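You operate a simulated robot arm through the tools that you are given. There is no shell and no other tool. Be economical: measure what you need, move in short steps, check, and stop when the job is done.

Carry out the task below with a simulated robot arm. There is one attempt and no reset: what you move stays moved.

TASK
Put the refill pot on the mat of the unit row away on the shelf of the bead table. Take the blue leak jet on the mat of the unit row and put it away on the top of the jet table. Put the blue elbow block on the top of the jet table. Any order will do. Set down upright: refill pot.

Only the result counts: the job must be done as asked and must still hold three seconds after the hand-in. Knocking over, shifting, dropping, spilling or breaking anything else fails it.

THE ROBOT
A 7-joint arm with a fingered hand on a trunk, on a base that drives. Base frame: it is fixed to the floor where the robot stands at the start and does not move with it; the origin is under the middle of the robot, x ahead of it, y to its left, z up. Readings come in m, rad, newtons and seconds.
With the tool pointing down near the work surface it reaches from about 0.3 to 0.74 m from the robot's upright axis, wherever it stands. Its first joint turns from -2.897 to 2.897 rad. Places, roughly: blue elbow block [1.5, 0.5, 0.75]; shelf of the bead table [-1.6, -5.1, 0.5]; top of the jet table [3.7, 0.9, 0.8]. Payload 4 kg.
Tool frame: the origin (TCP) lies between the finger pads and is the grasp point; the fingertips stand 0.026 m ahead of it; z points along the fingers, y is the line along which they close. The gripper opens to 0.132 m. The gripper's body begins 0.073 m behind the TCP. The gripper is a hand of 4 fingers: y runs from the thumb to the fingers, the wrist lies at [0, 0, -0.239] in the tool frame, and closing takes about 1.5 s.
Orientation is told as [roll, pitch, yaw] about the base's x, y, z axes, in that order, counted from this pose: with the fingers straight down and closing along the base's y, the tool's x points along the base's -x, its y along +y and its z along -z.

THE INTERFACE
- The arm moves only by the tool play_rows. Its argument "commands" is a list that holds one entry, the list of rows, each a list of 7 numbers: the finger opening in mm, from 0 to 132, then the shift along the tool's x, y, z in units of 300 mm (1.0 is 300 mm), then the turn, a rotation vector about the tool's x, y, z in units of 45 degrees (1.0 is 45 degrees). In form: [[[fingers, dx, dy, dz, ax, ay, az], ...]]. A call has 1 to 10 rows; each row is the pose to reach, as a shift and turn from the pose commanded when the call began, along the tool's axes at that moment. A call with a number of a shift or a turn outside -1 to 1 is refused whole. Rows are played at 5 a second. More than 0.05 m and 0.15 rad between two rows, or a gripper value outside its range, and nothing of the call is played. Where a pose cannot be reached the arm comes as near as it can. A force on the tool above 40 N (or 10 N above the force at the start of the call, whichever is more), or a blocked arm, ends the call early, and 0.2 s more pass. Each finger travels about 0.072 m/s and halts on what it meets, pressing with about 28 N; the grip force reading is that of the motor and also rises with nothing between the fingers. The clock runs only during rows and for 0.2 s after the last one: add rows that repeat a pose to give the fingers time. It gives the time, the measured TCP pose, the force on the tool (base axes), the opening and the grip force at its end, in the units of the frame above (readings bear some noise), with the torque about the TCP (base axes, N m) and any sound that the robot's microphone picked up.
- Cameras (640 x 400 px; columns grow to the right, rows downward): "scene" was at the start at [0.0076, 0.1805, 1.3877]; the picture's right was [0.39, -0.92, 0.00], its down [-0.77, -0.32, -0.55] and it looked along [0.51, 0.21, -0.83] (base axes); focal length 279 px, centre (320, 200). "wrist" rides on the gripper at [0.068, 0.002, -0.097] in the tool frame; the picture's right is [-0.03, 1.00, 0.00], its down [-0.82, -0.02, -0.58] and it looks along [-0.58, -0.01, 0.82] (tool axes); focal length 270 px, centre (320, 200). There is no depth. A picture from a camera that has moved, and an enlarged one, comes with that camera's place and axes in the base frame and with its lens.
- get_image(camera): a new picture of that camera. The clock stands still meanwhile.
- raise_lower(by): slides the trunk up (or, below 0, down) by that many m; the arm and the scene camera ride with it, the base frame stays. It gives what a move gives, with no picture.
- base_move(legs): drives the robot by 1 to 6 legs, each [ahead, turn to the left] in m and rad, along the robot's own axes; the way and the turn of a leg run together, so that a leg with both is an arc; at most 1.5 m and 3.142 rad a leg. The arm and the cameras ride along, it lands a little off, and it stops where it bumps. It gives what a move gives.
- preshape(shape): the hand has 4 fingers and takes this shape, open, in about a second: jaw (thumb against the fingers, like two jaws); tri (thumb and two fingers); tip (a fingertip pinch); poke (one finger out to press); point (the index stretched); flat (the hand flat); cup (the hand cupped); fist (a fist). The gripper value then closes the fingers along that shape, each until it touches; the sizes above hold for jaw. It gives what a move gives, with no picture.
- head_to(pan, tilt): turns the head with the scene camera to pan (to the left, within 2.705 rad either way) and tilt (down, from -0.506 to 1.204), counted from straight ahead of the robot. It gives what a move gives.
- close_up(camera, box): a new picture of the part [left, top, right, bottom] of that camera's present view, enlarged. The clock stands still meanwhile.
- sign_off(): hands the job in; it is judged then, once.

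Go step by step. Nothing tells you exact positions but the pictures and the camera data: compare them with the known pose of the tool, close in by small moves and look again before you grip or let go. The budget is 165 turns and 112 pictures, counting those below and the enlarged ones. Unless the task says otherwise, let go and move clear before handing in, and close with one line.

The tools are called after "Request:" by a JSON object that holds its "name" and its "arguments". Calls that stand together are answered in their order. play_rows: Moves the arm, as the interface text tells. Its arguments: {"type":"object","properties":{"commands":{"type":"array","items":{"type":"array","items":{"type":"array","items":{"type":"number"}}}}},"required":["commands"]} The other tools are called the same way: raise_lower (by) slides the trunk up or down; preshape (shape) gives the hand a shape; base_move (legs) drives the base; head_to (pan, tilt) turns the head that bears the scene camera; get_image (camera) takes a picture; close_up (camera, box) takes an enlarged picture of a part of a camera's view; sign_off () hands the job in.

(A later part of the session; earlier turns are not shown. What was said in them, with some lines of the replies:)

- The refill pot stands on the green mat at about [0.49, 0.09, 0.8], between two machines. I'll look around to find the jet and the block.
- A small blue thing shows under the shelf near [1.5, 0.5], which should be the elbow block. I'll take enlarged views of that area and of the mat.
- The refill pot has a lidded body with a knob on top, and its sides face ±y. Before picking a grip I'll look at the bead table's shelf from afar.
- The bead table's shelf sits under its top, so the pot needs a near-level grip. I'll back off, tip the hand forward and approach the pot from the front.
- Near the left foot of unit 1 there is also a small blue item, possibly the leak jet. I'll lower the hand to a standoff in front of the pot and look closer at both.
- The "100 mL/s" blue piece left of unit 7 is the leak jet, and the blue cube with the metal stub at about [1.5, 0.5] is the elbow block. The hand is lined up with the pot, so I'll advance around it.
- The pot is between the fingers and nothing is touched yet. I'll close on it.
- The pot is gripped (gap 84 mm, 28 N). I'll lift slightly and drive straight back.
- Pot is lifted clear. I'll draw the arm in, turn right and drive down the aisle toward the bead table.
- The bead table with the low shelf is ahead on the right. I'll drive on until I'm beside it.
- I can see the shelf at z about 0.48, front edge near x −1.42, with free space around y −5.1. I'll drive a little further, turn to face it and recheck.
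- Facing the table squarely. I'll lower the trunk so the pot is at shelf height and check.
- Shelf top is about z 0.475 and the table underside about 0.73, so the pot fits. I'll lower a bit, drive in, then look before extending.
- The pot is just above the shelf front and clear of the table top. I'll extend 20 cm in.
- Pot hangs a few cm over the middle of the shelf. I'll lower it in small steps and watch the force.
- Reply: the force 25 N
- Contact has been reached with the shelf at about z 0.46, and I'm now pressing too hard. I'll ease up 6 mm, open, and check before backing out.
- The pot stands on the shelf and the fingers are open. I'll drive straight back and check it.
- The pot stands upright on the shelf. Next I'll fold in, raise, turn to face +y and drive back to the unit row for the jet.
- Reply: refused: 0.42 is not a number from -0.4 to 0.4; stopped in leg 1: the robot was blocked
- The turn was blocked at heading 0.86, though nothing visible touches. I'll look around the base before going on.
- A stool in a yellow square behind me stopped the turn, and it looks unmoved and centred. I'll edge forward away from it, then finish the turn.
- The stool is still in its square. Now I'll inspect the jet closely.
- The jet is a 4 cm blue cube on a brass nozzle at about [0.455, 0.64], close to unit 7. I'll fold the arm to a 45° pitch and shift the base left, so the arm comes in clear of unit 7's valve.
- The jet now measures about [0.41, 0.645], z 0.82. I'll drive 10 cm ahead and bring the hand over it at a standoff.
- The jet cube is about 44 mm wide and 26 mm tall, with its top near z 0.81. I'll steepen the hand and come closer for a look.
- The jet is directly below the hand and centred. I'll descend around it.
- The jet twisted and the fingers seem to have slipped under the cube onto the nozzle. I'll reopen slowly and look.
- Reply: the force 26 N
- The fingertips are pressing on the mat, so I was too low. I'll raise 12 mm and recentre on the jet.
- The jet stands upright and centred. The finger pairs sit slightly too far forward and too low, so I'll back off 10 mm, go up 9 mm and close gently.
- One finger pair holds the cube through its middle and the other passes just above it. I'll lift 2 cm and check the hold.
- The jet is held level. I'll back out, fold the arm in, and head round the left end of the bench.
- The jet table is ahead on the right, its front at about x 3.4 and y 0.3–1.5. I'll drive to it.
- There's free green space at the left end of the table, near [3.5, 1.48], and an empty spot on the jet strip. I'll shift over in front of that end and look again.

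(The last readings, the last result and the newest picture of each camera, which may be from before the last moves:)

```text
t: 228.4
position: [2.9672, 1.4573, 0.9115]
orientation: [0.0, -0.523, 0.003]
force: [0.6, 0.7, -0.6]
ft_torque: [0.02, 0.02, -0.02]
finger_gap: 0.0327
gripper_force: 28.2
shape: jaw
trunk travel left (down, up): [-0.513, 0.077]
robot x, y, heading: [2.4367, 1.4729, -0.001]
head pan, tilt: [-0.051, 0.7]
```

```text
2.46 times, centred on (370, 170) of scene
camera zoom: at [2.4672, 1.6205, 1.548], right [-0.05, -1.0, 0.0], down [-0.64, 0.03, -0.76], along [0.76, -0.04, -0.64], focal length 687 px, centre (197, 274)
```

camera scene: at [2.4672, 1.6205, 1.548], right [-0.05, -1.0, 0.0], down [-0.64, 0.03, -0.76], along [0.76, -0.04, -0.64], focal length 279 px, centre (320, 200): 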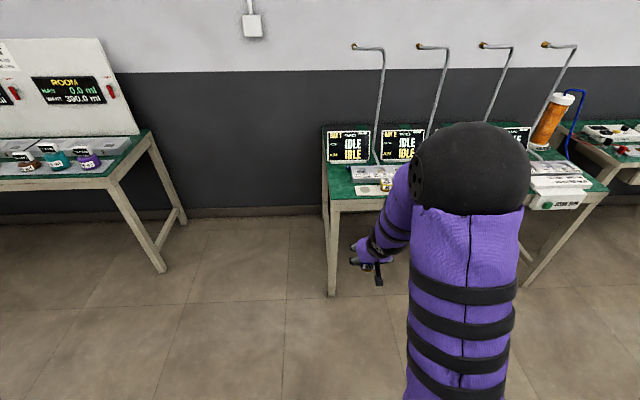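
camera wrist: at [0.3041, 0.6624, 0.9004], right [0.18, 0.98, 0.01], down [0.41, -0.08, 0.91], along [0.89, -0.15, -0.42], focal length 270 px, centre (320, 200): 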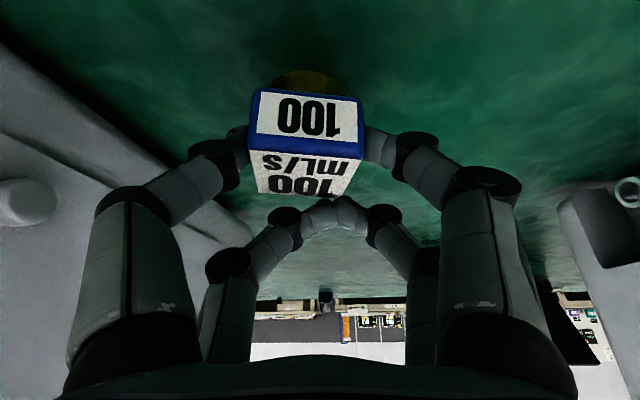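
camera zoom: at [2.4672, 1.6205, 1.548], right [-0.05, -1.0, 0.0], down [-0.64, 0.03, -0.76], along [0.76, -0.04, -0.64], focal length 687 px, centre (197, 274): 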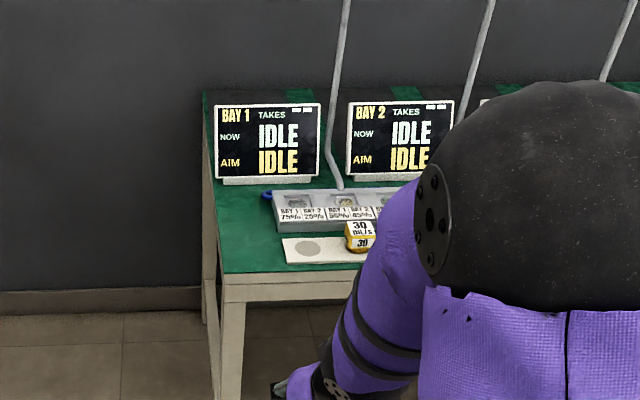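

There's a free patch at x 3.38–3.64, y 1.41–1.525. I'll put the jet toward its back at [3.565, 1.47] and leave the front for the block.

Request:
{"name": "base_move", "arguments": {"legs": [[0.35, 0]]}}

Request:
{"name": "play_rows", "arguments": {"commands": [[[30, -0.116, 0.006, 0.066, 0, 0, 0], [30, -0.232, 0.012, 0.132, 0, 0, 0], [30, -0.347, 0.018, 0.199, 0, 0, 0], [30, -0.463, 0.025, 0.265, 0, 0, 0], [30, -0.579, 0.03, 0.331, 0, 0, 0], [30, -0.694, 0.037, 0.398, 0, 0, 0]]]}}

Request:
{"name": "get_image", "arguments": {"camera": "wrist"}}

Request:
{"name": "get_image", "arguments": {"camera": "scene"}}

```text
t: 230.7
position: [3.3188, 1.4539, 0.9108]
orientation: [-0.001, -0.52, 0.002]
force: [-1.0, 0.2, -1.0]
ft_torque: [0.02, 0.03, 0.01]
finger_gap: 0.0331
gripper_force: 27.9
shape: jaw
trunk travel left (down, up): [-0.513, 0.077]
robot x, y, heading: [2.7903, 1.4703, -0.004]
head pan, tilt: [-0.051, 0.7]
```

```text
t: 232.1
position: [3.5619, 1.4653, 0.9101]
orientation: [0.0, -0.52, 0.0]
force: [-0.2, 0.4, -1.5]
ft_torque: [-0.03, 0.03, 0.03]
finger_gap: 0.033
gripper_force: 28.4
shape: jaw
trunk travel left (down, up): [-0.513, 0.077]
robot x, y, heading: [2.7897, 1.4721, -0.004]
head pan, tilt: [-0.051, 0.7]
```

```text
42 pictures are left
camera wrist: at [3.4536, 1.4665, 0.9598], right [0.02, 1.0, 0.01], down [0.42, -0.02, 0.91], along [0.91, -0.01, -0.42], focal length 270 px, centre (320, 200)
```

wrist: 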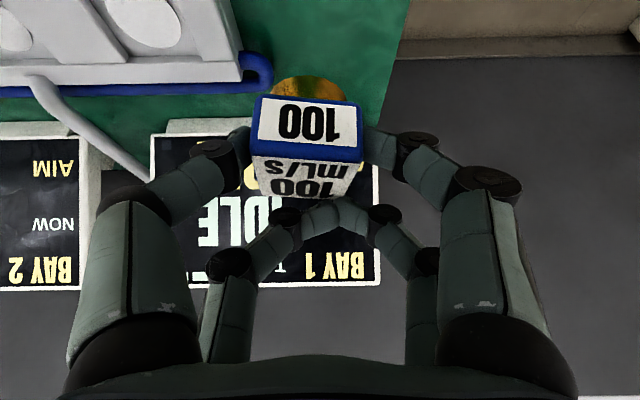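

```text
41 pictures are left
camera scene: at [2.82, 1.6193, 1.548], right [-0.06, -1.0, 0.0], down [-0.64, 0.04, -0.76], along [0.76, -0.04, -0.64], focal length 279 px, centre (320, 200)
```

scene: 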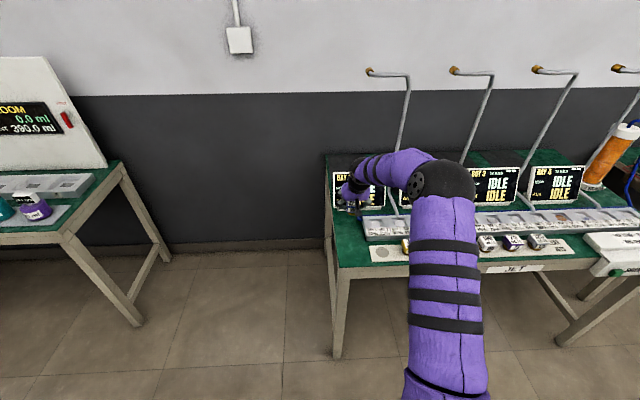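

A blue tube at the rack's end lies close by, so I'll shift 2 cm left toward the edge before lowering.

Request:
{"name": "play_rows", "arguments": {"commands": [[[30, 0, 0.035, 0, 0, 0, 0], [30, 0, 0.07, 0, 0, 0, 0], [30, 0.064, 0.07, 0.088, 0, 0, 0], [30, 0.128, 0.07, 0.176, 0, 0, 0]]]}}

Request:
{"name": "get_image", "arguments": {"camera": "wrist"}}

Request:
{"name": "close_up", "arguments": {"camera": "scene", "box": [300, 140, 460, 260]}}

```text
t: 233.1
position: [3.553, 1.4874, 0.8478]
orientation: [-0.001, -0.52, 0.002]
force: [0.3, -0.1, -0.6]
ft_torque: [0.02, 0.02, -0.03]
finger_gap: 0.0329
gripper_force: 27.9
shape: jaw
trunk travel left (down, up): [-0.513, 0.077]
robot x, y, heading: [2.7903, 1.4691, -0.007]
head pan, tilt: [-0.051, 0.7]
```

```text
40 pictures are left
camera wrist: at [3.4442, 1.488, 0.8973], right [0.02, 1.0, 0.01], down [0.42, -0.02, 0.91], along [0.91, -0.01, -0.42], focal length 270 px, centre (320, 200)
```

wrist: 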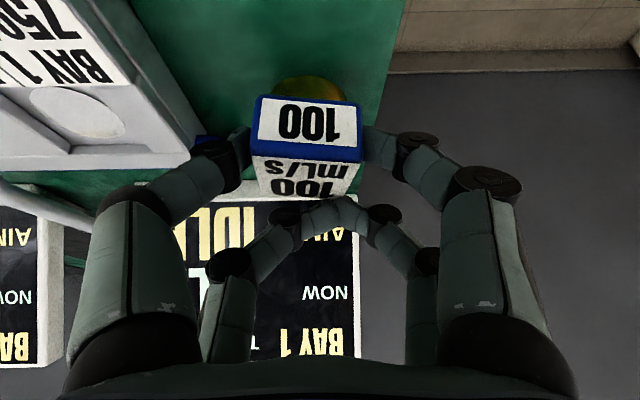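

```text
3.33 times, centred on (380, 200) of scene
camera zoom: at [2.8201, 1.6192, 1.548], right [-0.06, -1.0, 0.0], down [-0.64, 0.04, -0.76], along [0.76, -0.04, -0.64], focal length 931 px, centre (120, 200)
```

zoom: 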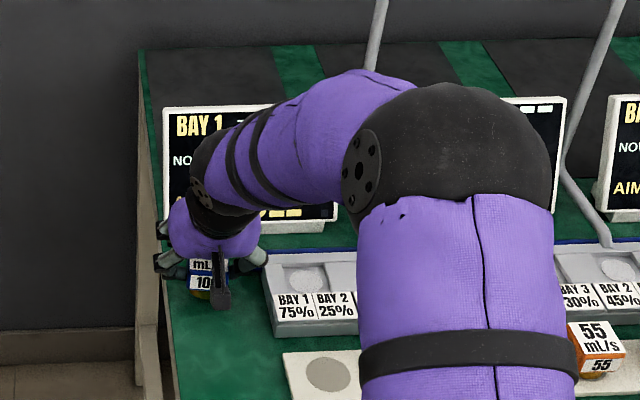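

Good clearance on all sides. I'll lower in small steps, watching the force.

Request:
{"name": "raise_lower", "arguments": {"by": -0.008}}

Request:
{"name": "raise_lower", "arguments": {"by": -0.004}}

Request:
{"name": "raise_lower", "arguments": {"by": -0.003}}

```text
t: 233.6
position: [3.554, 1.4888, 0.8402]
orientation: [0.001, -0.522, 0.002]
force: [-0.4, -0.2, 0.0]
ft_torque: [0.04, 0.03, 0.01]
finger_gap: 0.0328
gripper_force: 27.7
shape: jaw
trunk travel left (down, up): [-0.505, 0.085]
robot x, y, heading: [2.7934, 1.4686, -0.007]
head pan, tilt: [-0.051, 0.7]
```

```text
t: 234.2
position: [3.5525, 1.4887, 0.8366]
orientation: [-0.002, -0.519, 0.001]
force: [-0.3, -0.2, -0.5]
ft_torque: [0.02, -0.01, -0.02]
finger_gap: 0.033
gripper_force: 28.2
shape: jaw
trunk travel left (down, up): [-0.501, 0.089]
robot x, y, heading: [2.793, 1.4693, -0.005]
head pan, tilt: [-0.051, 0.7]
```

```text
t: 234.7
position: [3.5526, 1.487, 0.8336]
orientation: [0.0, -0.521, 0.002]
force: [0.3, 0.4, 0.9]
ft_torque: [-0.02, 0.0, -0.02]
finger_gap: 0.0327
gripper_force: 27.9
shape: jaw
trunk travel left (down, up): [-0.498, 0.092]
robot x, y, heading: [2.7899, 1.4705, -0.005]
head pan, tilt: [-0.051, 0.7]
```

Request:
{"name": "raise_lower", "arguments": {"by": -0.002}}

Request:
{"name": "raise_lower", "arguments": {"by": -0.002}}

Request:
{"name": "get_image", "arguments": {"camera": "wrist"}}

```text
t: 235.2
position: [3.5529, 1.4875, 0.8328]
orientation: [0.0, -0.523, 0.003]
force: [-1.4, 0.3, 7.4]
ft_torque: [-0.11, -0.11, -0.02]
finger_gap: 0.0327
gripper_force: 28.6
shape: jaw
trunk travel left (down, up): [-0.496, 0.094]
robot x, y, heading: [2.7926, 1.4732, -0.005]
head pan, tilt: [-0.051, 0.7]
```

```text
t: 235.7
position: [3.5518, 1.4872, 0.8326]
orientation: [0.0, -0.527, 0.003]
force: [-2.8, 1.1, 18.9]
ft_torque: [-0.12, -0.23, -0.02]
finger_gap: 0.0332
gripper_force: 27.7
shape: jaw
trunk travel left (down, up): [-0.494, 0.096]
robot x, y, heading: [2.7932, 1.4694, -0.005]
head pan, tilt: [-0.051, 0.7]
```

```text
38 pictures are left
camera wrist: at [3.4438, 1.4884, 0.8813], right [0.02, 1.0, 0.01], down [0.42, -0.02, 0.91], along [0.91, -0.01, -0.42], focal length 270 px, centre (320, 200)
```

wrist: 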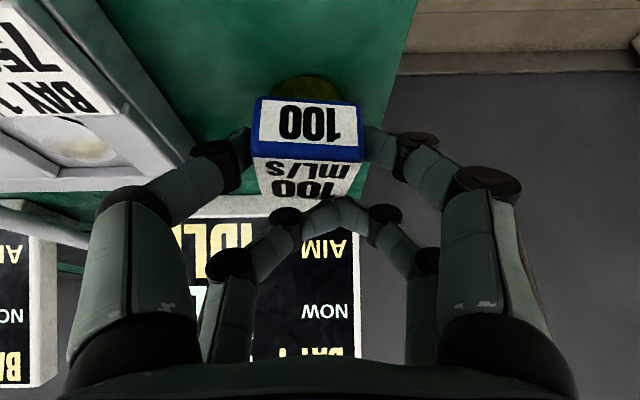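

Contact, at the same height as when picked up. I'll ease off 3 mm and open a little.

Request:
{"name": "raise_lower", "arguments": {"by": 0.003}}

Request:
{"name": "play_rows", "arguments": {"commands": [[[38, 0, 0, 0, 0, 0, 0], [44, 0, 0, 0, 0, 0, 0], [50, 0, 0, 0, 0, 0, 0], [58, 0, 0, 0, 0, 0, 0], [64, 0, 0, 0, 0, 0, 0], [64, 0, 0, 0, 0, 0, 0]]]}}

Request:
{"name": "get_image", "arguments": {"camera": "wrist"}}

```text
t: 236.2
position: [3.5518, 1.4877, 0.8329]
orientation: [0.002, -0.523, 0.002]
force: [0.6, 2.3, 11.5]
ft_torque: [-0.05, -0.27, 0.02]
finger_gap: 0.033
gripper_force: 27.5
shape: jaw
trunk travel left (down, up): [-0.497, 0.093]
robot x, y, heading: [2.7919, 1.4678, -0.005]
head pan, tilt: [-0.051, 0.7]
```

```text
t: 237.6
position: [3.5532, 1.4872, 0.8322]
orientation: [0.0, -0.52, 0.002]
force: [-0.2, 0.3, 0.0]
ft_torque: [0.01, -0.01, 0.04]
finger_gap: 0.0637
gripper_force: 0.0
shape: jaw
trunk travel left (down, up): [-0.497, 0.093]
robot x, y, heading: [2.7914, 1.4725, -0.01]
head pan, tilt: [-0.051, 0.7]
```

```text
37 pictures are left
camera wrist: at [3.444, 1.4881, 0.8815], right [0.02, 1.0, 0.01], down [0.42, -0.02, 0.91], along [0.91, -0.01, -0.42], focal length 270 px, centre (320, 200)
```

wrist: 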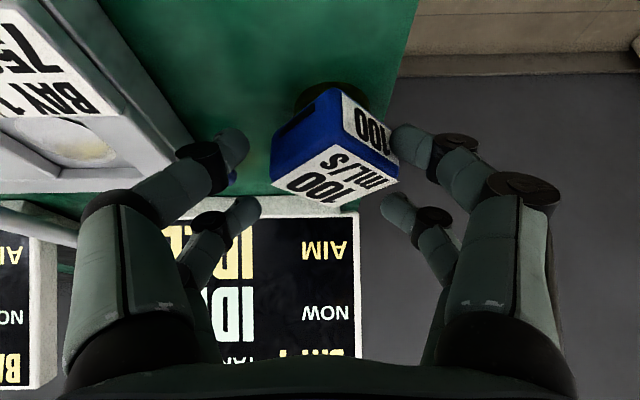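

The cube twisted as it was released and now stands nearer the table's left edge. I'll check how close it is.

Request:
{"name": "close_up", "arguments": {"camera": "scene", "box": [320, 170, 400, 230]}}

```text
6.67 times, centred on (360, 200) of scene
camera zoom: at [2.8197, 1.6193, 1.532], right [-0.06, -1.0, 0.0], down [-0.64, 0.04, -0.76], along [0.76, -0.04, -0.64], focal length 1862 px, centre (53, 200)
```

zoom: 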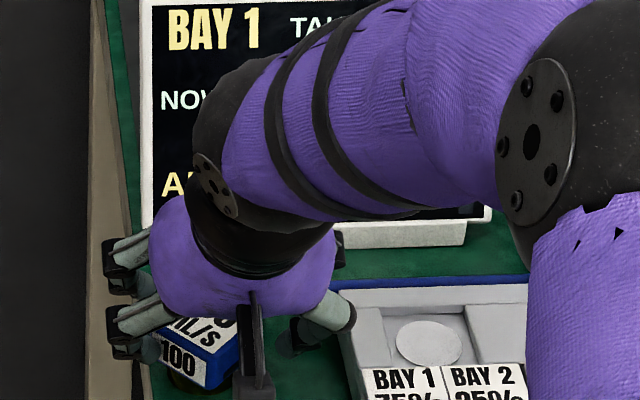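

The jet's base has about 1 cm margin to the edge, so I'll leave it. I'll open a bit more and rise straight up.

Request:
{"name": "play_rows", "arguments": {"commands": [[[70, 0, 0, 0, 0, 0, 0], [76, 0, 0, 0, 0, 0, 0], [80, 0, 0, 0, 0, 0, 0], [80, 0, 0, 0, 0, 0, 0]]]}}

Request:
{"name": "raise_lower", "arguments": {"by": 0.09}}

Request:
{"name": "get_image", "arguments": {"camera": "wrist"}}

```text
t: 238.6
position: [3.552, 1.4865, 0.8334]
orientation: [-0.001, -0.521, 0.0]
force: [-0.5, 0.3, -0.7]
ft_torque: [0.01, -0.01, -0.05]
finger_gap: 0.0795
gripper_force: 0.0
shape: jaw
trunk travel left (down, up): [-0.497, 0.093]
robot x, y, heading: [2.7899, 1.4699, -0.012]
head pan, tilt: [-0.051, 0.7]
```

```text
t: 239.9
position: [3.5525, 1.4869, 0.9227]
orientation: [-0.003, -0.521, 0.002]
force: [-0.5, -0.3, -0.8]
ft_torque: [-0.03, -0.01, 0.04]
finger_gap: 0.0793
gripper_force: 0.0
shape: jaw
trunk travel left (down, up): [-0.587, 0.003]
robot x, y, heading: [2.7887, 1.4702, -0.005]
head pan, tilt: [-0.051, 0.7]
```

```text
35 pictures are left
camera wrist: at [3.4441, 1.4881, 0.9716], right [0.02, 1.0, 0.01], down [0.42, -0.02, 0.91], along [0.91, -0.01, -0.42], focal length 270 px, centre (320, 200)
```

wrist: 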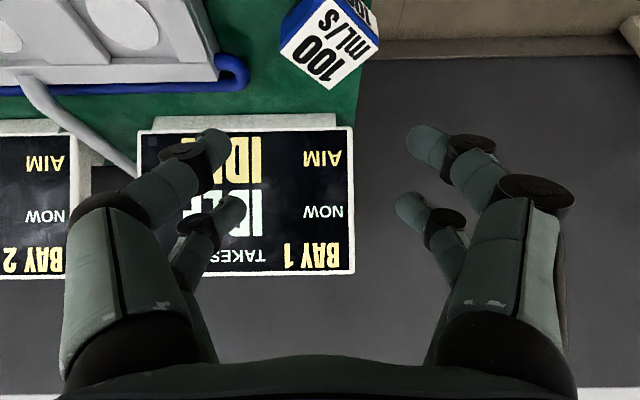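

The jet stands on the jet table. Next I'll back off, fold in and drive round to face the bench's far side at the elbow block.

Request:
{"name": "base_move", "arguments": {"legs": [[-0.35, 0]]}}

Request:
{"name": "play_rows", "arguments": {"commands": [[[132, 0.12, 0, -0.069, 0, 0, 0], [132, 0.24, 0, -0.138, 0, 0, 0], [132, 0.36, 0, -0.207, 0, 0, 0], [132, 0.48, 0, -0.276, 0, 0, 0], [132, 0.6, 0, -0.345, 0, 0, 0], [132, 0.72, 0, -0.414, 0, 0, 0]]]}}

Request:
{"name": "base_move", "arguments": {"legs": [[0, -1.57], [0.95, 0], [0, -1.57]]}}

Request:
{"name": "head_to", "arguments": {"pan": 0.1, "tilt": 0.6}}

Request:
{"name": "get_image", "arguments": {"camera": "scene"}}

Request:
{"name": "get_image", "arguments": {"camera": "wrist"}}

```text
t: 242.1
position: [3.2093, 1.4907, 0.9224]
orientation: [-0.002, -0.523, 0.005]
force: [-0.4, 0.3, 0.1]
ft_torque: [-0.03, -0.02, -0.01]
finger_gap: 0.0793
gripper_force: 0.1
shape: jaw
trunk travel left (down, up): [-0.587, 0.003]
robot x, y, heading: [2.4518, 1.4755, 0.0]
head pan, tilt: [-0.051, 0.7]
```

```text
t: 243.5
position: [2.959, 1.485, 0.9222]
orientation: [-0.001, -0.522, 0.003]
force: [-0.3, 0.3, 0.7]
ft_torque: [-0.03, -0.03, 0.0]
finger_gap: 0.1316
gripper_force: 0.0
shape: jaw
trunk travel left (down, up): [-0.587, 0.003]
robot x, y, heading: [2.4517, 1.4739, 0.001]
head pan, tilt: [-0.051, 0.7]
```

```text
t: 256.1
position: [1.9433, 0.5114, 0.9219]
orientation: [-0.001, -0.52, -3.14]
force: [0.1, 0.6, -0.4]
ft_torque: [0.02, -0.01, -0.01]
finger_gap: 0.1319
gripper_force: 0.2
shape: jaw
trunk travel left (down, up): [-0.587, 0.003]
robot x, y, heading: [2.4523, 0.5251, 3.14]
head pan, tilt: [-0.051, 0.7]
```

```text
t: 256.8
position: [1.9425, 0.5116, 0.9221]
orientation: [0.0, -0.52, -3.139]
force: [-0.3, 0.4, -0.1]
ft_torque: [-0.01, 0.0, 0.0]
finger_gap: 0.1316
gripper_force: 0.0
shape: jaw
trunk travel left (down, up): [-0.587, 0.003]
robot x, y, heading: [2.4575, 0.5273, 3.135]
head pan, tilt: [0.099, 0.6]
```

```text
34 pictures are left
camera scene: at [2.4277, 0.3633, 1.6306], right [-0.09, 1.0, 0.0], down [0.56, 0.05, -0.82], along [-0.82, -0.08, -0.57], focal length 279 px, centre (320, 200)
```

scene: 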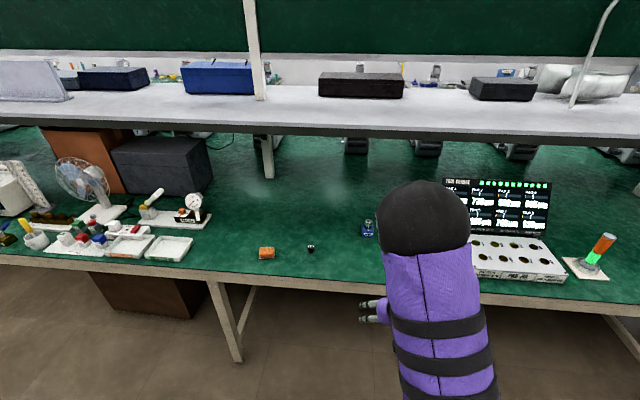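

```text
33 pictures are left
camera wrist: at [2.0488, 0.509, 0.971], right [-0.02, -1.0, 0.01], down [-0.42, 0.02, 0.91], along [-0.91, 0.01, -0.42], focal length 270 px, centre (320, 200)
```

wrist: 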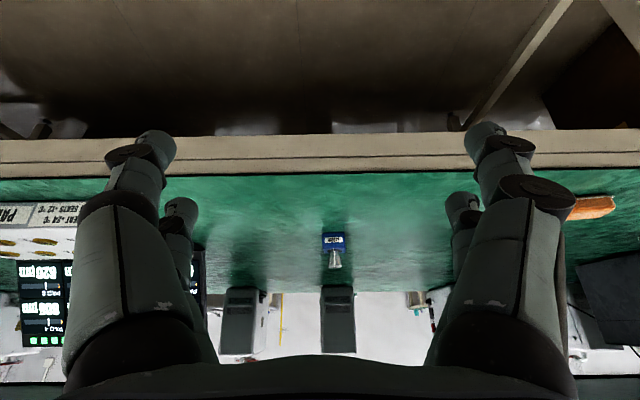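

The blue elbow block is at about [1.45, 0.487]. I'll zoom in on it.

Request:
{"name": "close_up", "arguments": {"camera": "wrist", "box": [300, 210, 364, 290]}}

Request:
{"name": "close_up", "arguments": {"camera": "scene", "box": [340, 200, 404, 250]}}

```text
5.00 times, centred on (332, 250) of wrist
camera zoom: at [2.0488, 0.509, 0.971], right [-0.02, -1.0, 0.01], down [-0.42, 0.02, 0.91], along [-0.91, 0.01, -0.42], focal length 1351 px, centre (260, -50)
```

zoom: 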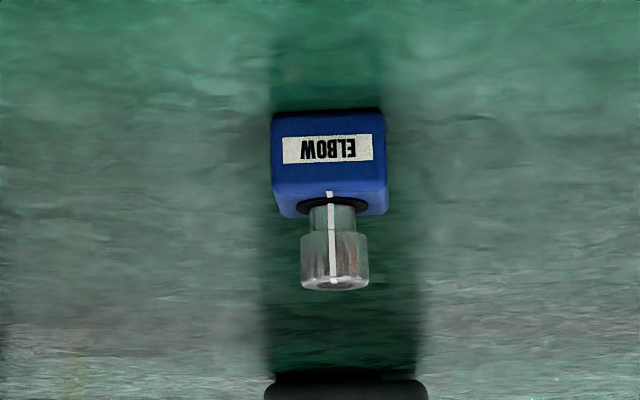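

```text
8.00 times, centred on (372, 225) of scene
camera zoom: at [2.4277, 0.3633, 1.6306], right [-0.09, 1.0, 0.0], down [0.56, 0.05, -0.82], along [-0.82, -0.08, -0.57], focal length 2234 px, centre (-96, 0)
```

zoom: 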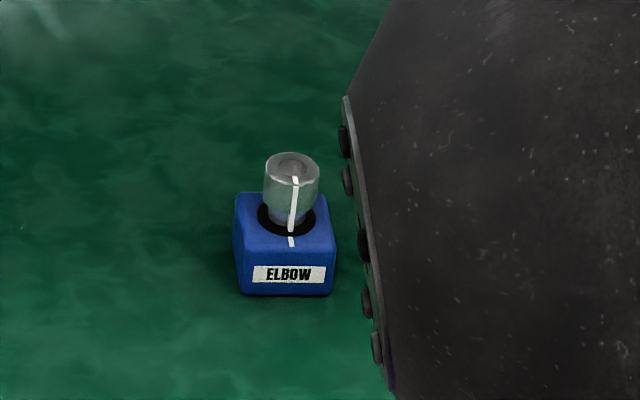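

The block is a 5 cm blue cube with a dial knob on top, which I must not turn. I'll drive in 25 cm and move to a standoff above it.

Request:
{"name": "base_move", "arguments": {"legs": [[0.25, 0]]}}

Request:
{"name": "play_rows", "arguments": {"commands": [[[120, -0.11, 0.02, 0.092, 0, 0, 0], [110, -0.22, 0.04, 0.184, 0, 0, 0], [100, -0.33, 0.062, 0.277, 0, 0, 0], [100, -0.442, 0.082, 0.369, 0, 0, 0]]]}}

Request:
{"name": "get_image", "arguments": {"camera": "wrist"}}

```text
t: 258.6
position: [1.6931, 0.5114, 0.9222]
orientation: [0.0, -0.52, -3.137]
force: [-0.4, -0.2, 0.4]
ft_torque: [-0.01, -0.02, 0.02]
finger_gap: 0.1319
gripper_force: 0.0
shape: jaw
trunk travel left (down, up): [-0.587, 0.003]
robot x, y, heading: [2.2081, 0.5286, 3.133]
head pan, tilt: [0.099, 0.6]
```

```text
t: 259.6
position: [1.5202, 0.484, 0.8935]
orientation: [0.001, -0.519, -3.141]
force: [-0.8, -0.1, 0.6]
ft_torque: [-0.02, -0.01, 0.0]
finger_gap: 0.1003
gripper_force: 0.1
shape: jaw
trunk travel left (down, up): [-0.587, 0.003]
robot x, y, heading: [2.204, 0.5258, 3.136]
head pan, tilt: [0.099, 0.6]
```

```text
30 pictures are left
camera wrist: at [1.6265, 0.4823, 0.9427], right [-0.02, -1.0, 0.01], down [-0.42, 0.02, 0.91], along [-0.91, 0.01, -0.42], focal length 270 px, centre (320, 200)
```

wrist: 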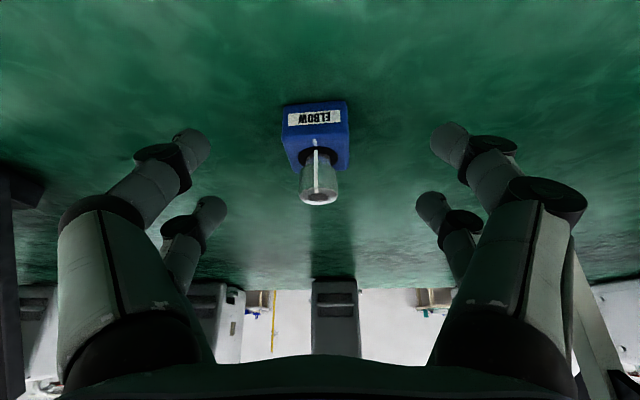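

The block's centre is about [1.432, 0.487], its body at z 0.78–0.812. I'll move in around the body.

Request:
{"name": "play_rows", "arguments": {"commands": [[[90, -0.025, -0.003, 0.082, 0, 0, 0], [90, -0.05, -0.006, 0.164, 0, 0, 0], [90, -0.075, -0.01, 0.246, 0, 0, 0], [90, -0.1, -0.01, 0.328, 0, 0, 0]]]}}

Request:
{"name": "get_image", "arguments": {"camera": "wrist"}}

```text
t: 260.6
position: [1.4477, 0.4894, 0.8218]
orientation: [0.002, -0.521, -3.138]
force: [0.4, 1.5, 0.6]
ft_torque: [0.0, 0.02, 0.0]
finger_gap: 0.0907
gripper_force: 0.0
shape: jaw
trunk travel left (down, up): [-0.587, 0.003]
robot x, y, heading: [2.2044, 0.5281, 3.135]
head pan, tilt: [0.099, 0.6]
```

```text
29 pictures are left
camera wrist: at [1.5543, 0.4871, 0.8709], right [-0.02, -1.0, 0.01], down [-0.42, 0.02, 0.91], along [-0.91, 0.01, -0.42], focal length 270 px, centre (320, 200)
```

wrist: 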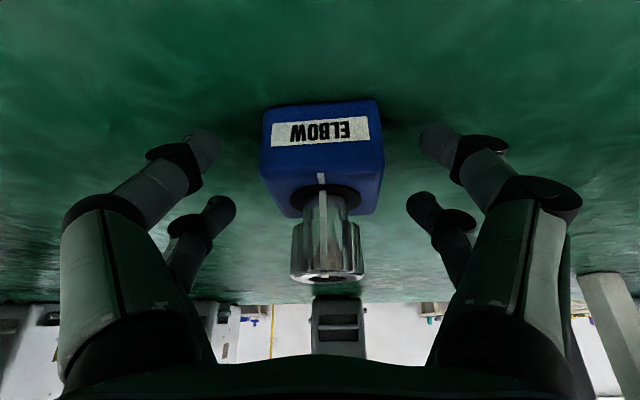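

The block is centred between the fingers. I'll close gently.

Request:
{"name": "play_rows", "arguments": {"commands": [[[75, 0, 0, 0, 0, 0, 0], [65, 0, 0, 0, 0, 0, 0], [55, 0, 0, 0, 0, 0, 0], [45, 0, 0, 0, 0, 0, 0], [35, 0, 0, 0, 0, 0, 0], [30, 0, 0, 0, 0, 0, 0], [30, 0, 0, 0, 0, 0, 0]]]}}

Request:
{"name": "get_image", "arguments": {"camera": "wrist"}}

```text
t: 262.2
position: [1.4479, 0.4887, 0.8207]
orientation: [-0.001, -0.52, -3.139]
force: [0.1, -0.2, -0.3]
ft_torque: [0.01, -0.02, 0.03]
finger_gap: 0.045
gripper_force: 27.7
shape: jaw
trunk travel left (down, up): [-0.587, 0.003]
robot x, y, heading: [2.2059, 0.5307, 3.133]
head pan, tilt: [0.099, 0.6]
```

```text
28 pictures are left
camera wrist: at [1.5546, 0.4868, 0.8712], right [-0.02, -1.0, 0.01], down [-0.42, 0.02, 0.91], along [-0.91, 0.01, -0.42], focal length 270 px, centre (320, 200)
```

wrist: 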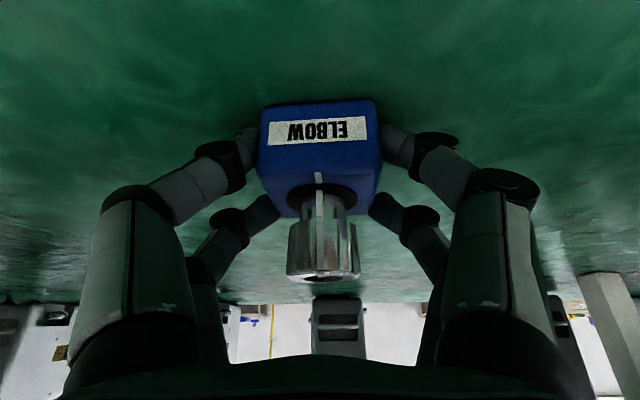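

A firm two-pair grip on the body. I'll lift 8 cm and back off.

Request:
{"name": "play_rows", "arguments": {"commands": [[[30, -0.033, 0, -0.058, 0, 0, 0], [30, -0.066, 0, -0.116, 0, 0, 0], [30, -0.1, 0, -0.174, 0, 0, 0], [30, -0.133, 0, -0.232, 0, 0, 0]]]}}

Request:
{"name": "base_move", "arguments": {"legs": [[-0.25, 0]]}}

Request:
{"name": "play_rows", "arguments": {"commands": [[[30, 0.12, 0, -0.069, 0, 0, 0], [30, 0.24, 0, -0.138, 0, 0, 0], [30, 0.36, 0, -0.207, 0, 0, 0], [30, 0.48, 0, -0.276, 0, 0, 0], [30, 0.6, 0, -0.345, 0, 0, 0], [30, 0.72, 0, -0.414, 0, 0, 0]]]}}

Request:
{"name": "get_image", "arguments": {"camera": "wrist"}}

```text
t: 263.2
position: [1.4486, 0.4896, 0.9007]
orientation: [-0.002, -0.52, -3.138]
force: [0.2, -0.3, -1.2]
ft_torque: [-0.05, -0.02, -0.04]
finger_gap: 0.0454
gripper_force: 27.8
shape: jaw
trunk travel left (down, up): [-0.587, 0.003]
robot x, y, heading: [2.2053, 0.5288, 3.135]
head pan, tilt: [0.099, 0.6]
```

```text
t: 265.0
position: [1.6977, 0.491, 0.9012]
orientation: [-0.001, -0.522, 3.141]
force: [0.2, -0.6, -2.3]
ft_torque: [-0.02, -0.01, -0.01]
finger_gap: 0.0451
gripper_force: 28.3
shape: jaw
trunk travel left (down, up): [-0.587, 0.003]
robot x, y, heading: [2.4529, 0.524, 3.134]
head pan, tilt: [0.099, 0.6]
```

```text
t: 266.4
position: [1.9436, 0.4905, 0.9027]
orientation: [-0.001, -0.521, 3.139]
force: [0.4, 0.3, -1.9]
ft_torque: [-0.02, 0.0, 0.01]
finger_gap: 0.0449
gripper_force: 27.9
shape: jaw
trunk travel left (down, up): [-0.587, 0.003]
robot x, y, heading: [2.4533, 0.5242, 3.135]
head pan, tilt: [0.099, 0.6]
```

```text
27 pictures are left
camera wrist: at [2.0499, 0.4876, 0.9515], right [-0.02, -1.0, 0.01], down [-0.42, 0.02, 0.91], along [-0.91, 0.02, -0.42], focal length 270 px, centre (320, 200)
```

wrist: 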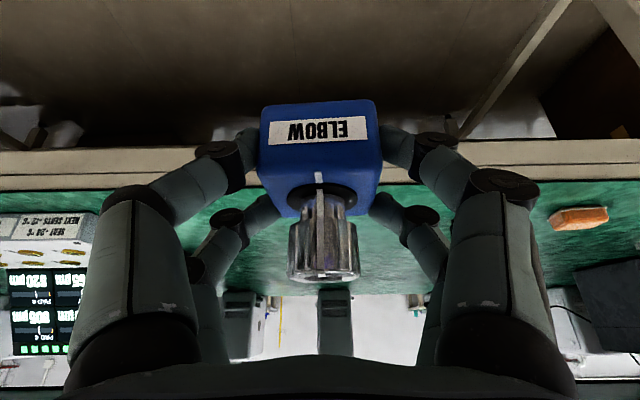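

Held level. I'll drive back to the jet table's left end.

Request:
{"name": "base_move", "arguments": {"legs": [[0, -1.565], [0.91, 0], [0, -1.57]]}}

Request:
{"name": "head_to", "arguments": {"pan": -0.05, "tilt": 0.7}}

Request:
{"name": "close_up", "arguments": {"camera": "scene", "box": [260, 100, 460, 240]}}

```text
t: 278.8
position: [2.9562, 1.4518, 0.9032]
orientation: [0.001, -0.52, -0.008]
force: [0.0, 0.4, -1.7]
ft_torque: [-0.02, 0.04, 0.01]
finger_gap: 0.0451
gripper_force: 28.6
shape: jaw
trunk travel left (down, up): [-0.587, 0.003]
robot x, y, heading: [2.447, 1.4208, -0.019]
head pan, tilt: [0.099, 0.6]
```

```text
t: 279.5
position: [2.9562, 1.4526, 0.9012]
orientation: [0.0, -0.52, -0.006]
force: [-0.1, -0.1, -1.4]
ft_torque: [-0.03, 0.03, -0.01]
finger_gap: 0.0449
gripper_force: 28.2
shape: jaw
trunk travel left (down, up): [-0.587, 0.003]
robot x, y, heading: [2.4522, 1.4218, -0.016]
head pan, tilt: [-0.051, 0.7]
```

```text
2.86 times, centred on (360, 170) of scene
camera zoom: at [2.4764, 1.5708, 1.622], right [-0.07, -1.0, 0.0], down [-0.64, 0.04, -0.77], along [0.76, -0.05, -0.64], focal length 798 px, centre (206, 286)
```

zoom: 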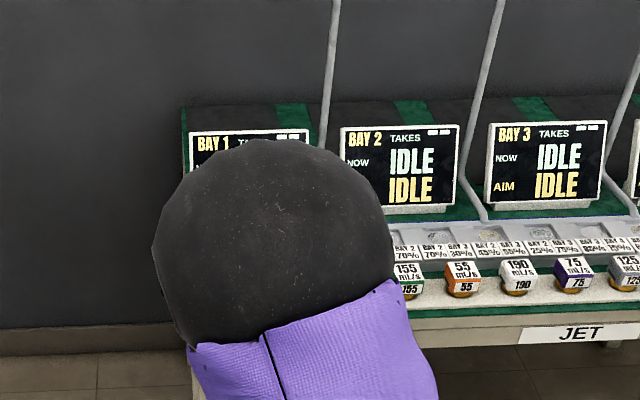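

Request:
{"name": "base_move", "arguments": {"legs": [[0.3, 0]]}}

Request:
{"name": "get_image", "arguments": {"camera": "wrist"}}

Request:
{"name": "get_image", "arguments": {"camera": "scene"}}

```text
t: 281.6
position: [3.2559, 1.4495, 0.9024]
orientation: [0.001, -0.52, -0.004]
force: [-0.3, -0.7, -1.4]
ft_torque: [-0.02, 0.03, 0.01]
finger_gap: 0.0448
gripper_force: 28.2
shape: jaw
trunk travel left (down, up): [-0.587, 0.003]
robot x, y, heading: [2.7455, 1.4188, -0.014]
head pan, tilt: [-0.051, 0.7]
```

```text
25 pictures are left
camera wrist: at [3.1474, 1.4515, 0.951], right [0.03, 1.0, 0.01], down [0.42, -0.02, 0.91], along [0.91, -0.02, -0.42], focal length 270 px, centre (320, 200)
```

wrist: 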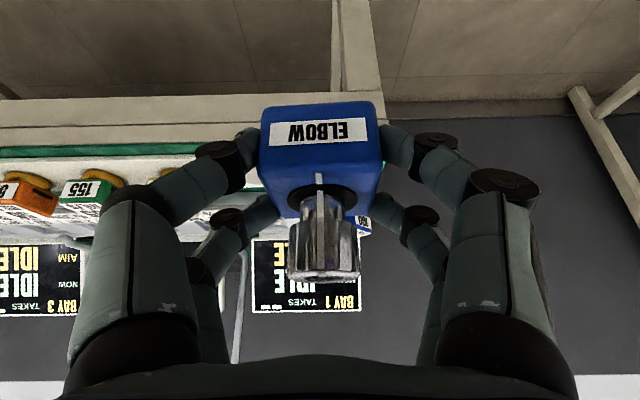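

```text
24 pictures are left
camera scene: at [2.7757, 1.5666, 1.6219], right [-0.06, -1.0, 0.0], down [-0.64, 0.04, -0.76], along [0.76, -0.05, -0.64], focal length 279 px, centre (320, 200)
```

scene: 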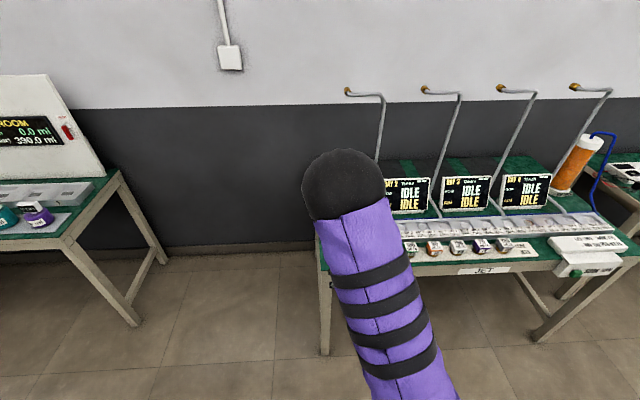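

Request:
{"name": "play_rows", "arguments": {"commands": [[[30, -0.114, 0.023, 0.065, 0, 0, 0], [30, -0.228, 0.046, 0.131, 0, 0, 0], [30, -0.343, 0.069, 0.197, 0, 0, 0], [30, -0.457, 0.092, 0.262, 0, 0, 0]]]}}

Request:
{"name": "get_image", "arguments": {"camera": "wrist"}}

Request:
{"name": "get_image", "arguments": {"camera": "scene"}}

```text
t: 282.6
position: [3.4135, 1.4782, 0.9029]
orientation: [0.0, -0.52, -0.005]
force: [0.2, 0.0, -1.5]
ft_torque: [0.04, 0.01, -0.01]
finger_gap: 0.0448
gripper_force: 28.1
shape: jaw
trunk travel left (down, up): [-0.587, 0.003]
robot x, y, heading: [2.7441, 1.4196, -0.01]
head pan, tilt: [-0.051, 0.7]
```

```text
23 pictures are left
camera wrist: at [3.3055, 1.4796, 0.9527], right [0.03, 1.0, 0.01], down [0.42, -0.02, 0.91], along [0.91, -0.02, -0.42], focal length 270 px, centre (320, 200)
```

wrist: 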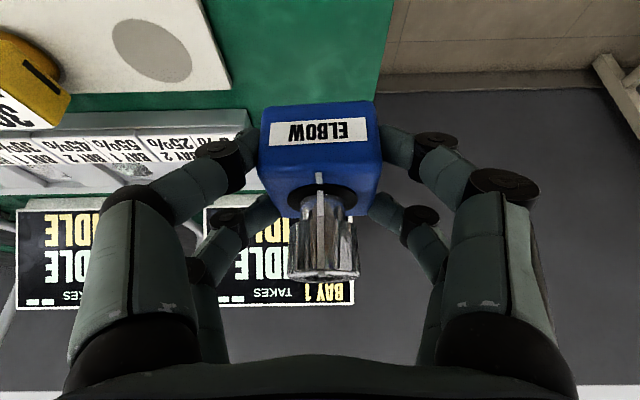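

```text
22 pictures are left
camera scene: at [2.7756, 1.5665, 1.622], right [-0.06, -1.0, 0.0], down [-0.64, 0.04, -0.76], along [0.76, -0.05, -0.64], focal length 279 px, centre (320, 200)
```

scene: 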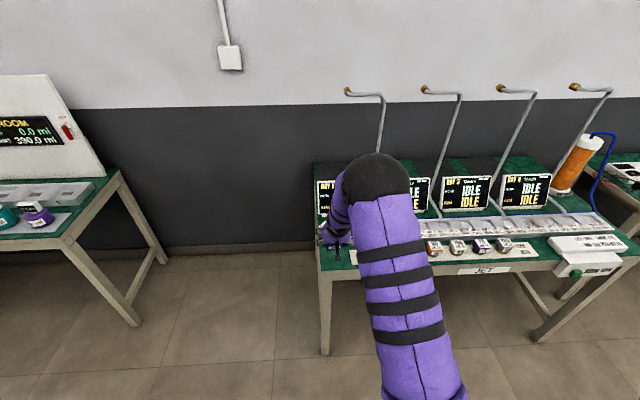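

The block hangs above the free patch with margin on both sides. I'll lower it in steps.

Request:
{"name": "raise_lower", "arguments": {"by": -0.07}}

Request:
{"name": "get_image", "arguments": {"camera": "wrist"}}

Request:
{"name": "raise_lower", "arguments": {"by": -0.006}}

Request:
{"name": "raise_lower", "arguments": {"by": -0.003}}

```text
t: 283.6
position: [3.4125, 1.4792, 0.833]
orientation: [-0.001, -0.522, -0.004]
force: [0.7, 0.8, -1.4]
ft_torque: [-0.01, 0.04, 0.02]
finger_gap: 0.0446
gripper_force: 28.9
shape: jaw
trunk travel left (down, up): [-0.517, 0.073]
robot x, y, heading: [2.7456, 1.4182, -0.013]
head pan, tilt: [-0.051, 0.7]
```

```text
21 pictures are left
camera wrist: at [3.3048, 1.4797, 0.8829], right [0.03, 1.0, 0.01], down [0.42, -0.02, 0.91], along [0.91, -0.02, -0.42], focal length 270 px, centre (320, 200)
```

wrist: 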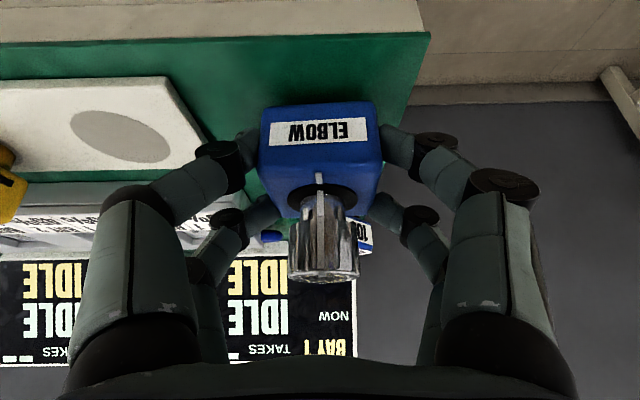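

```text
t: 284.2
position: [3.414, 1.4774, 0.8277]
orientation: [-0.001, -0.52, -0.003]
force: [0.5, 0.5, -0.3]
ft_torque: [0.0, 0.02, 0.03]
finger_gap: 0.0448
gripper_force: 27.7
shape: jaw
trunk travel left (down, up): [-0.511, 0.079]
robot x, y, heading: [2.7475, 1.4158, -0.014]
head pan, tilt: [-0.051, 0.7]
```

```text
t: 284.7
position: [3.4139, 1.4782, 0.8235]
orientation: [-0.003, -0.52, -0.005]
force: [-0.1, 0.2, -1.7]
ft_torque: [-0.04, 0.03, 0.0]
finger_gap: 0.0452
gripper_force: 27.9
shape: jaw
trunk travel left (down, up): [-0.508, 0.082]
robot x, y, heading: [2.7394, 1.4191, -0.013]
head pan, tilt: [-0.051, 0.7]
```

Request:
{"name": "raise_lower", "arguments": {"by": -0.002}}

Request:
{"name": "raise_lower", "arguments": {"by": -0.002}}

```text
t: 285.2
position: [3.4146, 1.4783, 0.822]
orientation: [0.0, -0.521, -0.005]
force: [-0.2, -0.5, -1.9]
ft_torque: [0.0, -0.02, -0.01]
finger_gap: 0.0451
gripper_force: 27.9
shape: jaw
trunk travel left (down, up): [-0.506, 0.084]
robot x, y, heading: [2.7485, 1.4214, -0.009]
head pan, tilt: [-0.051, 0.7]
```

```text
t: 285.8
position: [3.415, 1.4782, 0.8224]
orientation: [-0.001, -0.522, -0.005]
force: [-1.6, 0.1, 4.9]
ft_torque: [-0.02, 0.05, 0.01]
finger_gap: 0.0448
gripper_force: 28.1
shape: jaw
trunk travel left (down, up): [-0.504, 0.086]
robot x, y, heading: [2.7421, 1.4182, -0.014]
head pan, tilt: [-0.051, 0.7]
```

Contact is light. I'll open slowly and check.

Request:
{"name": "play_rows", "arguments": {"commands": [[[47, 0, 0, 0, 0, 0, 0], [51, 0, 0, 0, 0, 0, 0], [56, 0, 0, 0, 0, 0, 0], [62, 0, 0, 0, 0, 0, 0], [68, 0, 0, 0, 0, 0, 0], [72, 0, 0, 0, 0, 0, 0], [72, 0, 0, 0, 0, 0, 0]]]}}

Request:
{"name": "get_image", "arguments": {"camera": "wrist"}}

```text
t: 287.4
position: [3.4127, 1.4774, 0.8201]
orientation: [-0.001, -0.519, -0.003]
force: [-0.2, 0.3, 0.0]
ft_torque: [0.0, 0.02, -0.03]
finger_gap: 0.0715
gripper_force: 0.1
shape: jaw
trunk travel left (down, up): [-0.504, 0.086]
robot x, y, heading: [2.7441, 1.417, -0.007]
head pan, tilt: [-0.051, 0.7]
```

```text
20 pictures are left
camera wrist: at [3.3048, 1.4797, 0.8699], right [0.03, 1.0, 0.01], down [0.42, -0.02, 0.91], along [0.91, -0.02, -0.42], focal length 270 px, centre (320, 200)
```

wrist: 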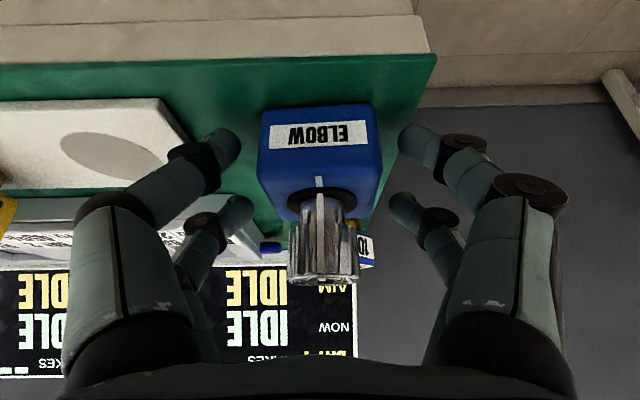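

Released cleanly. I'll rise straight up and back away, then verify.

Request:
{"name": "raise_lower", "arguments": {"by": 0.085}}

Request:
{"name": "base_move", "arguments": {"legs": [[-0.35, 0]]}}

Request:
{"name": "get_image", "arguments": {"camera": "wrist"}}

Request:
{"name": "close_up", "arguments": {"camera": "scene", "box": [270, 110, 430, 230]}}

```text
t: 288.6
position: [3.4137, 1.479, 0.905]
orientation: [0.0, -0.521, -0.003]
force: [0.0, -0.6, -0.5]
ft_torque: [0.0, -0.01, 0.02]
finger_gap: 0.0714
gripper_force: 0.1
shape: jaw
trunk travel left (down, up): [-0.589, 0.001]
robot x, y, heading: [2.7482, 1.4153, -0.009]
head pan, tilt: [-0.051, 0.7]
```

```text
t: 290.9
position: [3.0543, 1.4826, 0.9058]
orientation: [0.001, -0.521, -0.005]
force: [-0.4, -0.3, -0.1]
ft_torque: [-0.02, -0.01, 0.02]
finger_gap: 0.0713
gripper_force: 0.1
shape: jaw
trunk travel left (down, up): [-0.589, 0.001]
robot x, y, heading: [2.3892, 1.4218, -0.012]
head pan, tilt: [-0.051, 0.7]
```

```text
19 pictures are left
camera wrist: at [2.9459, 1.4835, 0.9551], right [0.03, 1.0, 0.01], down [0.42, -0.02, 0.91], along [0.91, -0.02, -0.42], focal length 270 px, centre (320, 200)
```

wrist: 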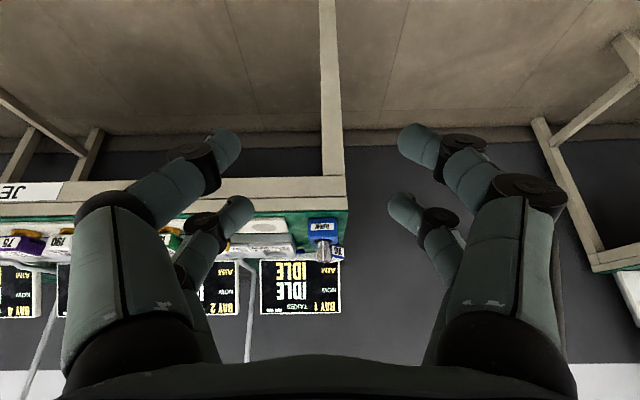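

```text
3.33 times, centred on (350, 170) of scene
camera zoom: at [2.4162, 1.5713, 1.624], right [-0.06, -1.0, 0.0], down [-0.64, 0.04, -0.77], along [0.76, -0.05, -0.64], focal length 931 px, centre (220, 300)
```

zoom: 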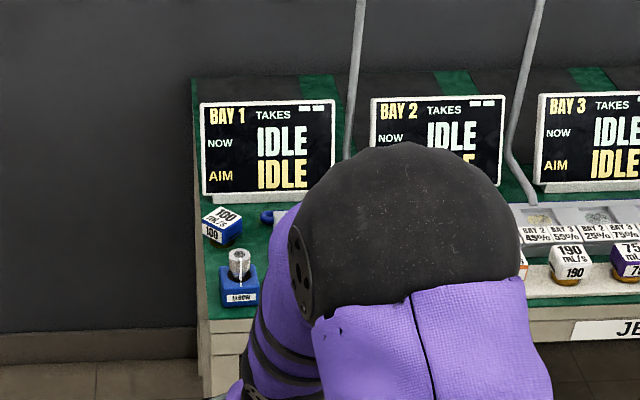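

Request:
{"name": "close_up", "arguments": {"camera": "scene", "box": [310, 150, 358, 210]}}

```text
6.67 times, centred on (334, 180) of scene
camera zoom: at [2.4162, 1.5713, 1.624], right [-0.06, -1.0, 0.0], down [-0.64, 0.04, -0.77], along [0.76, -0.05, -0.64], focal length 1862 px, centre (227, 333)
```

zoom: 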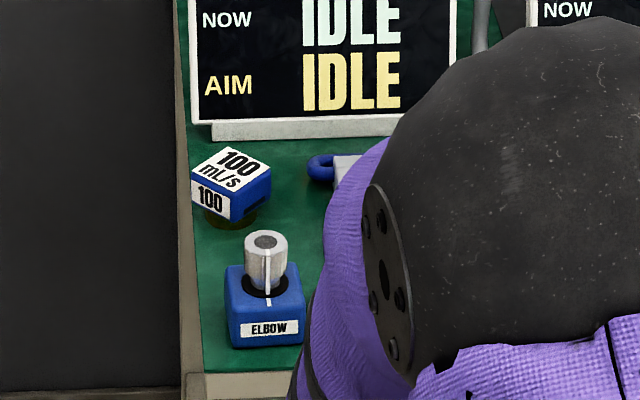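

The jet and the elbow block both stand on the jet table's top, and the pot was left upright on the bead table's shelf. The hand is clear, so I'm handing in.

Request:
{"name": "sign_off", "arguments": {}}

```text
The job is handed in.
```

The job is handed in: the refill pot is upright on the bead table's shelf, and the blue leak jet and blue elbow block are both on the jet table's top. The jet twisted on release, so it stands turned and about 1 cm from the left edge. The base also bumped a stool in the aisle, which did not appear to move.
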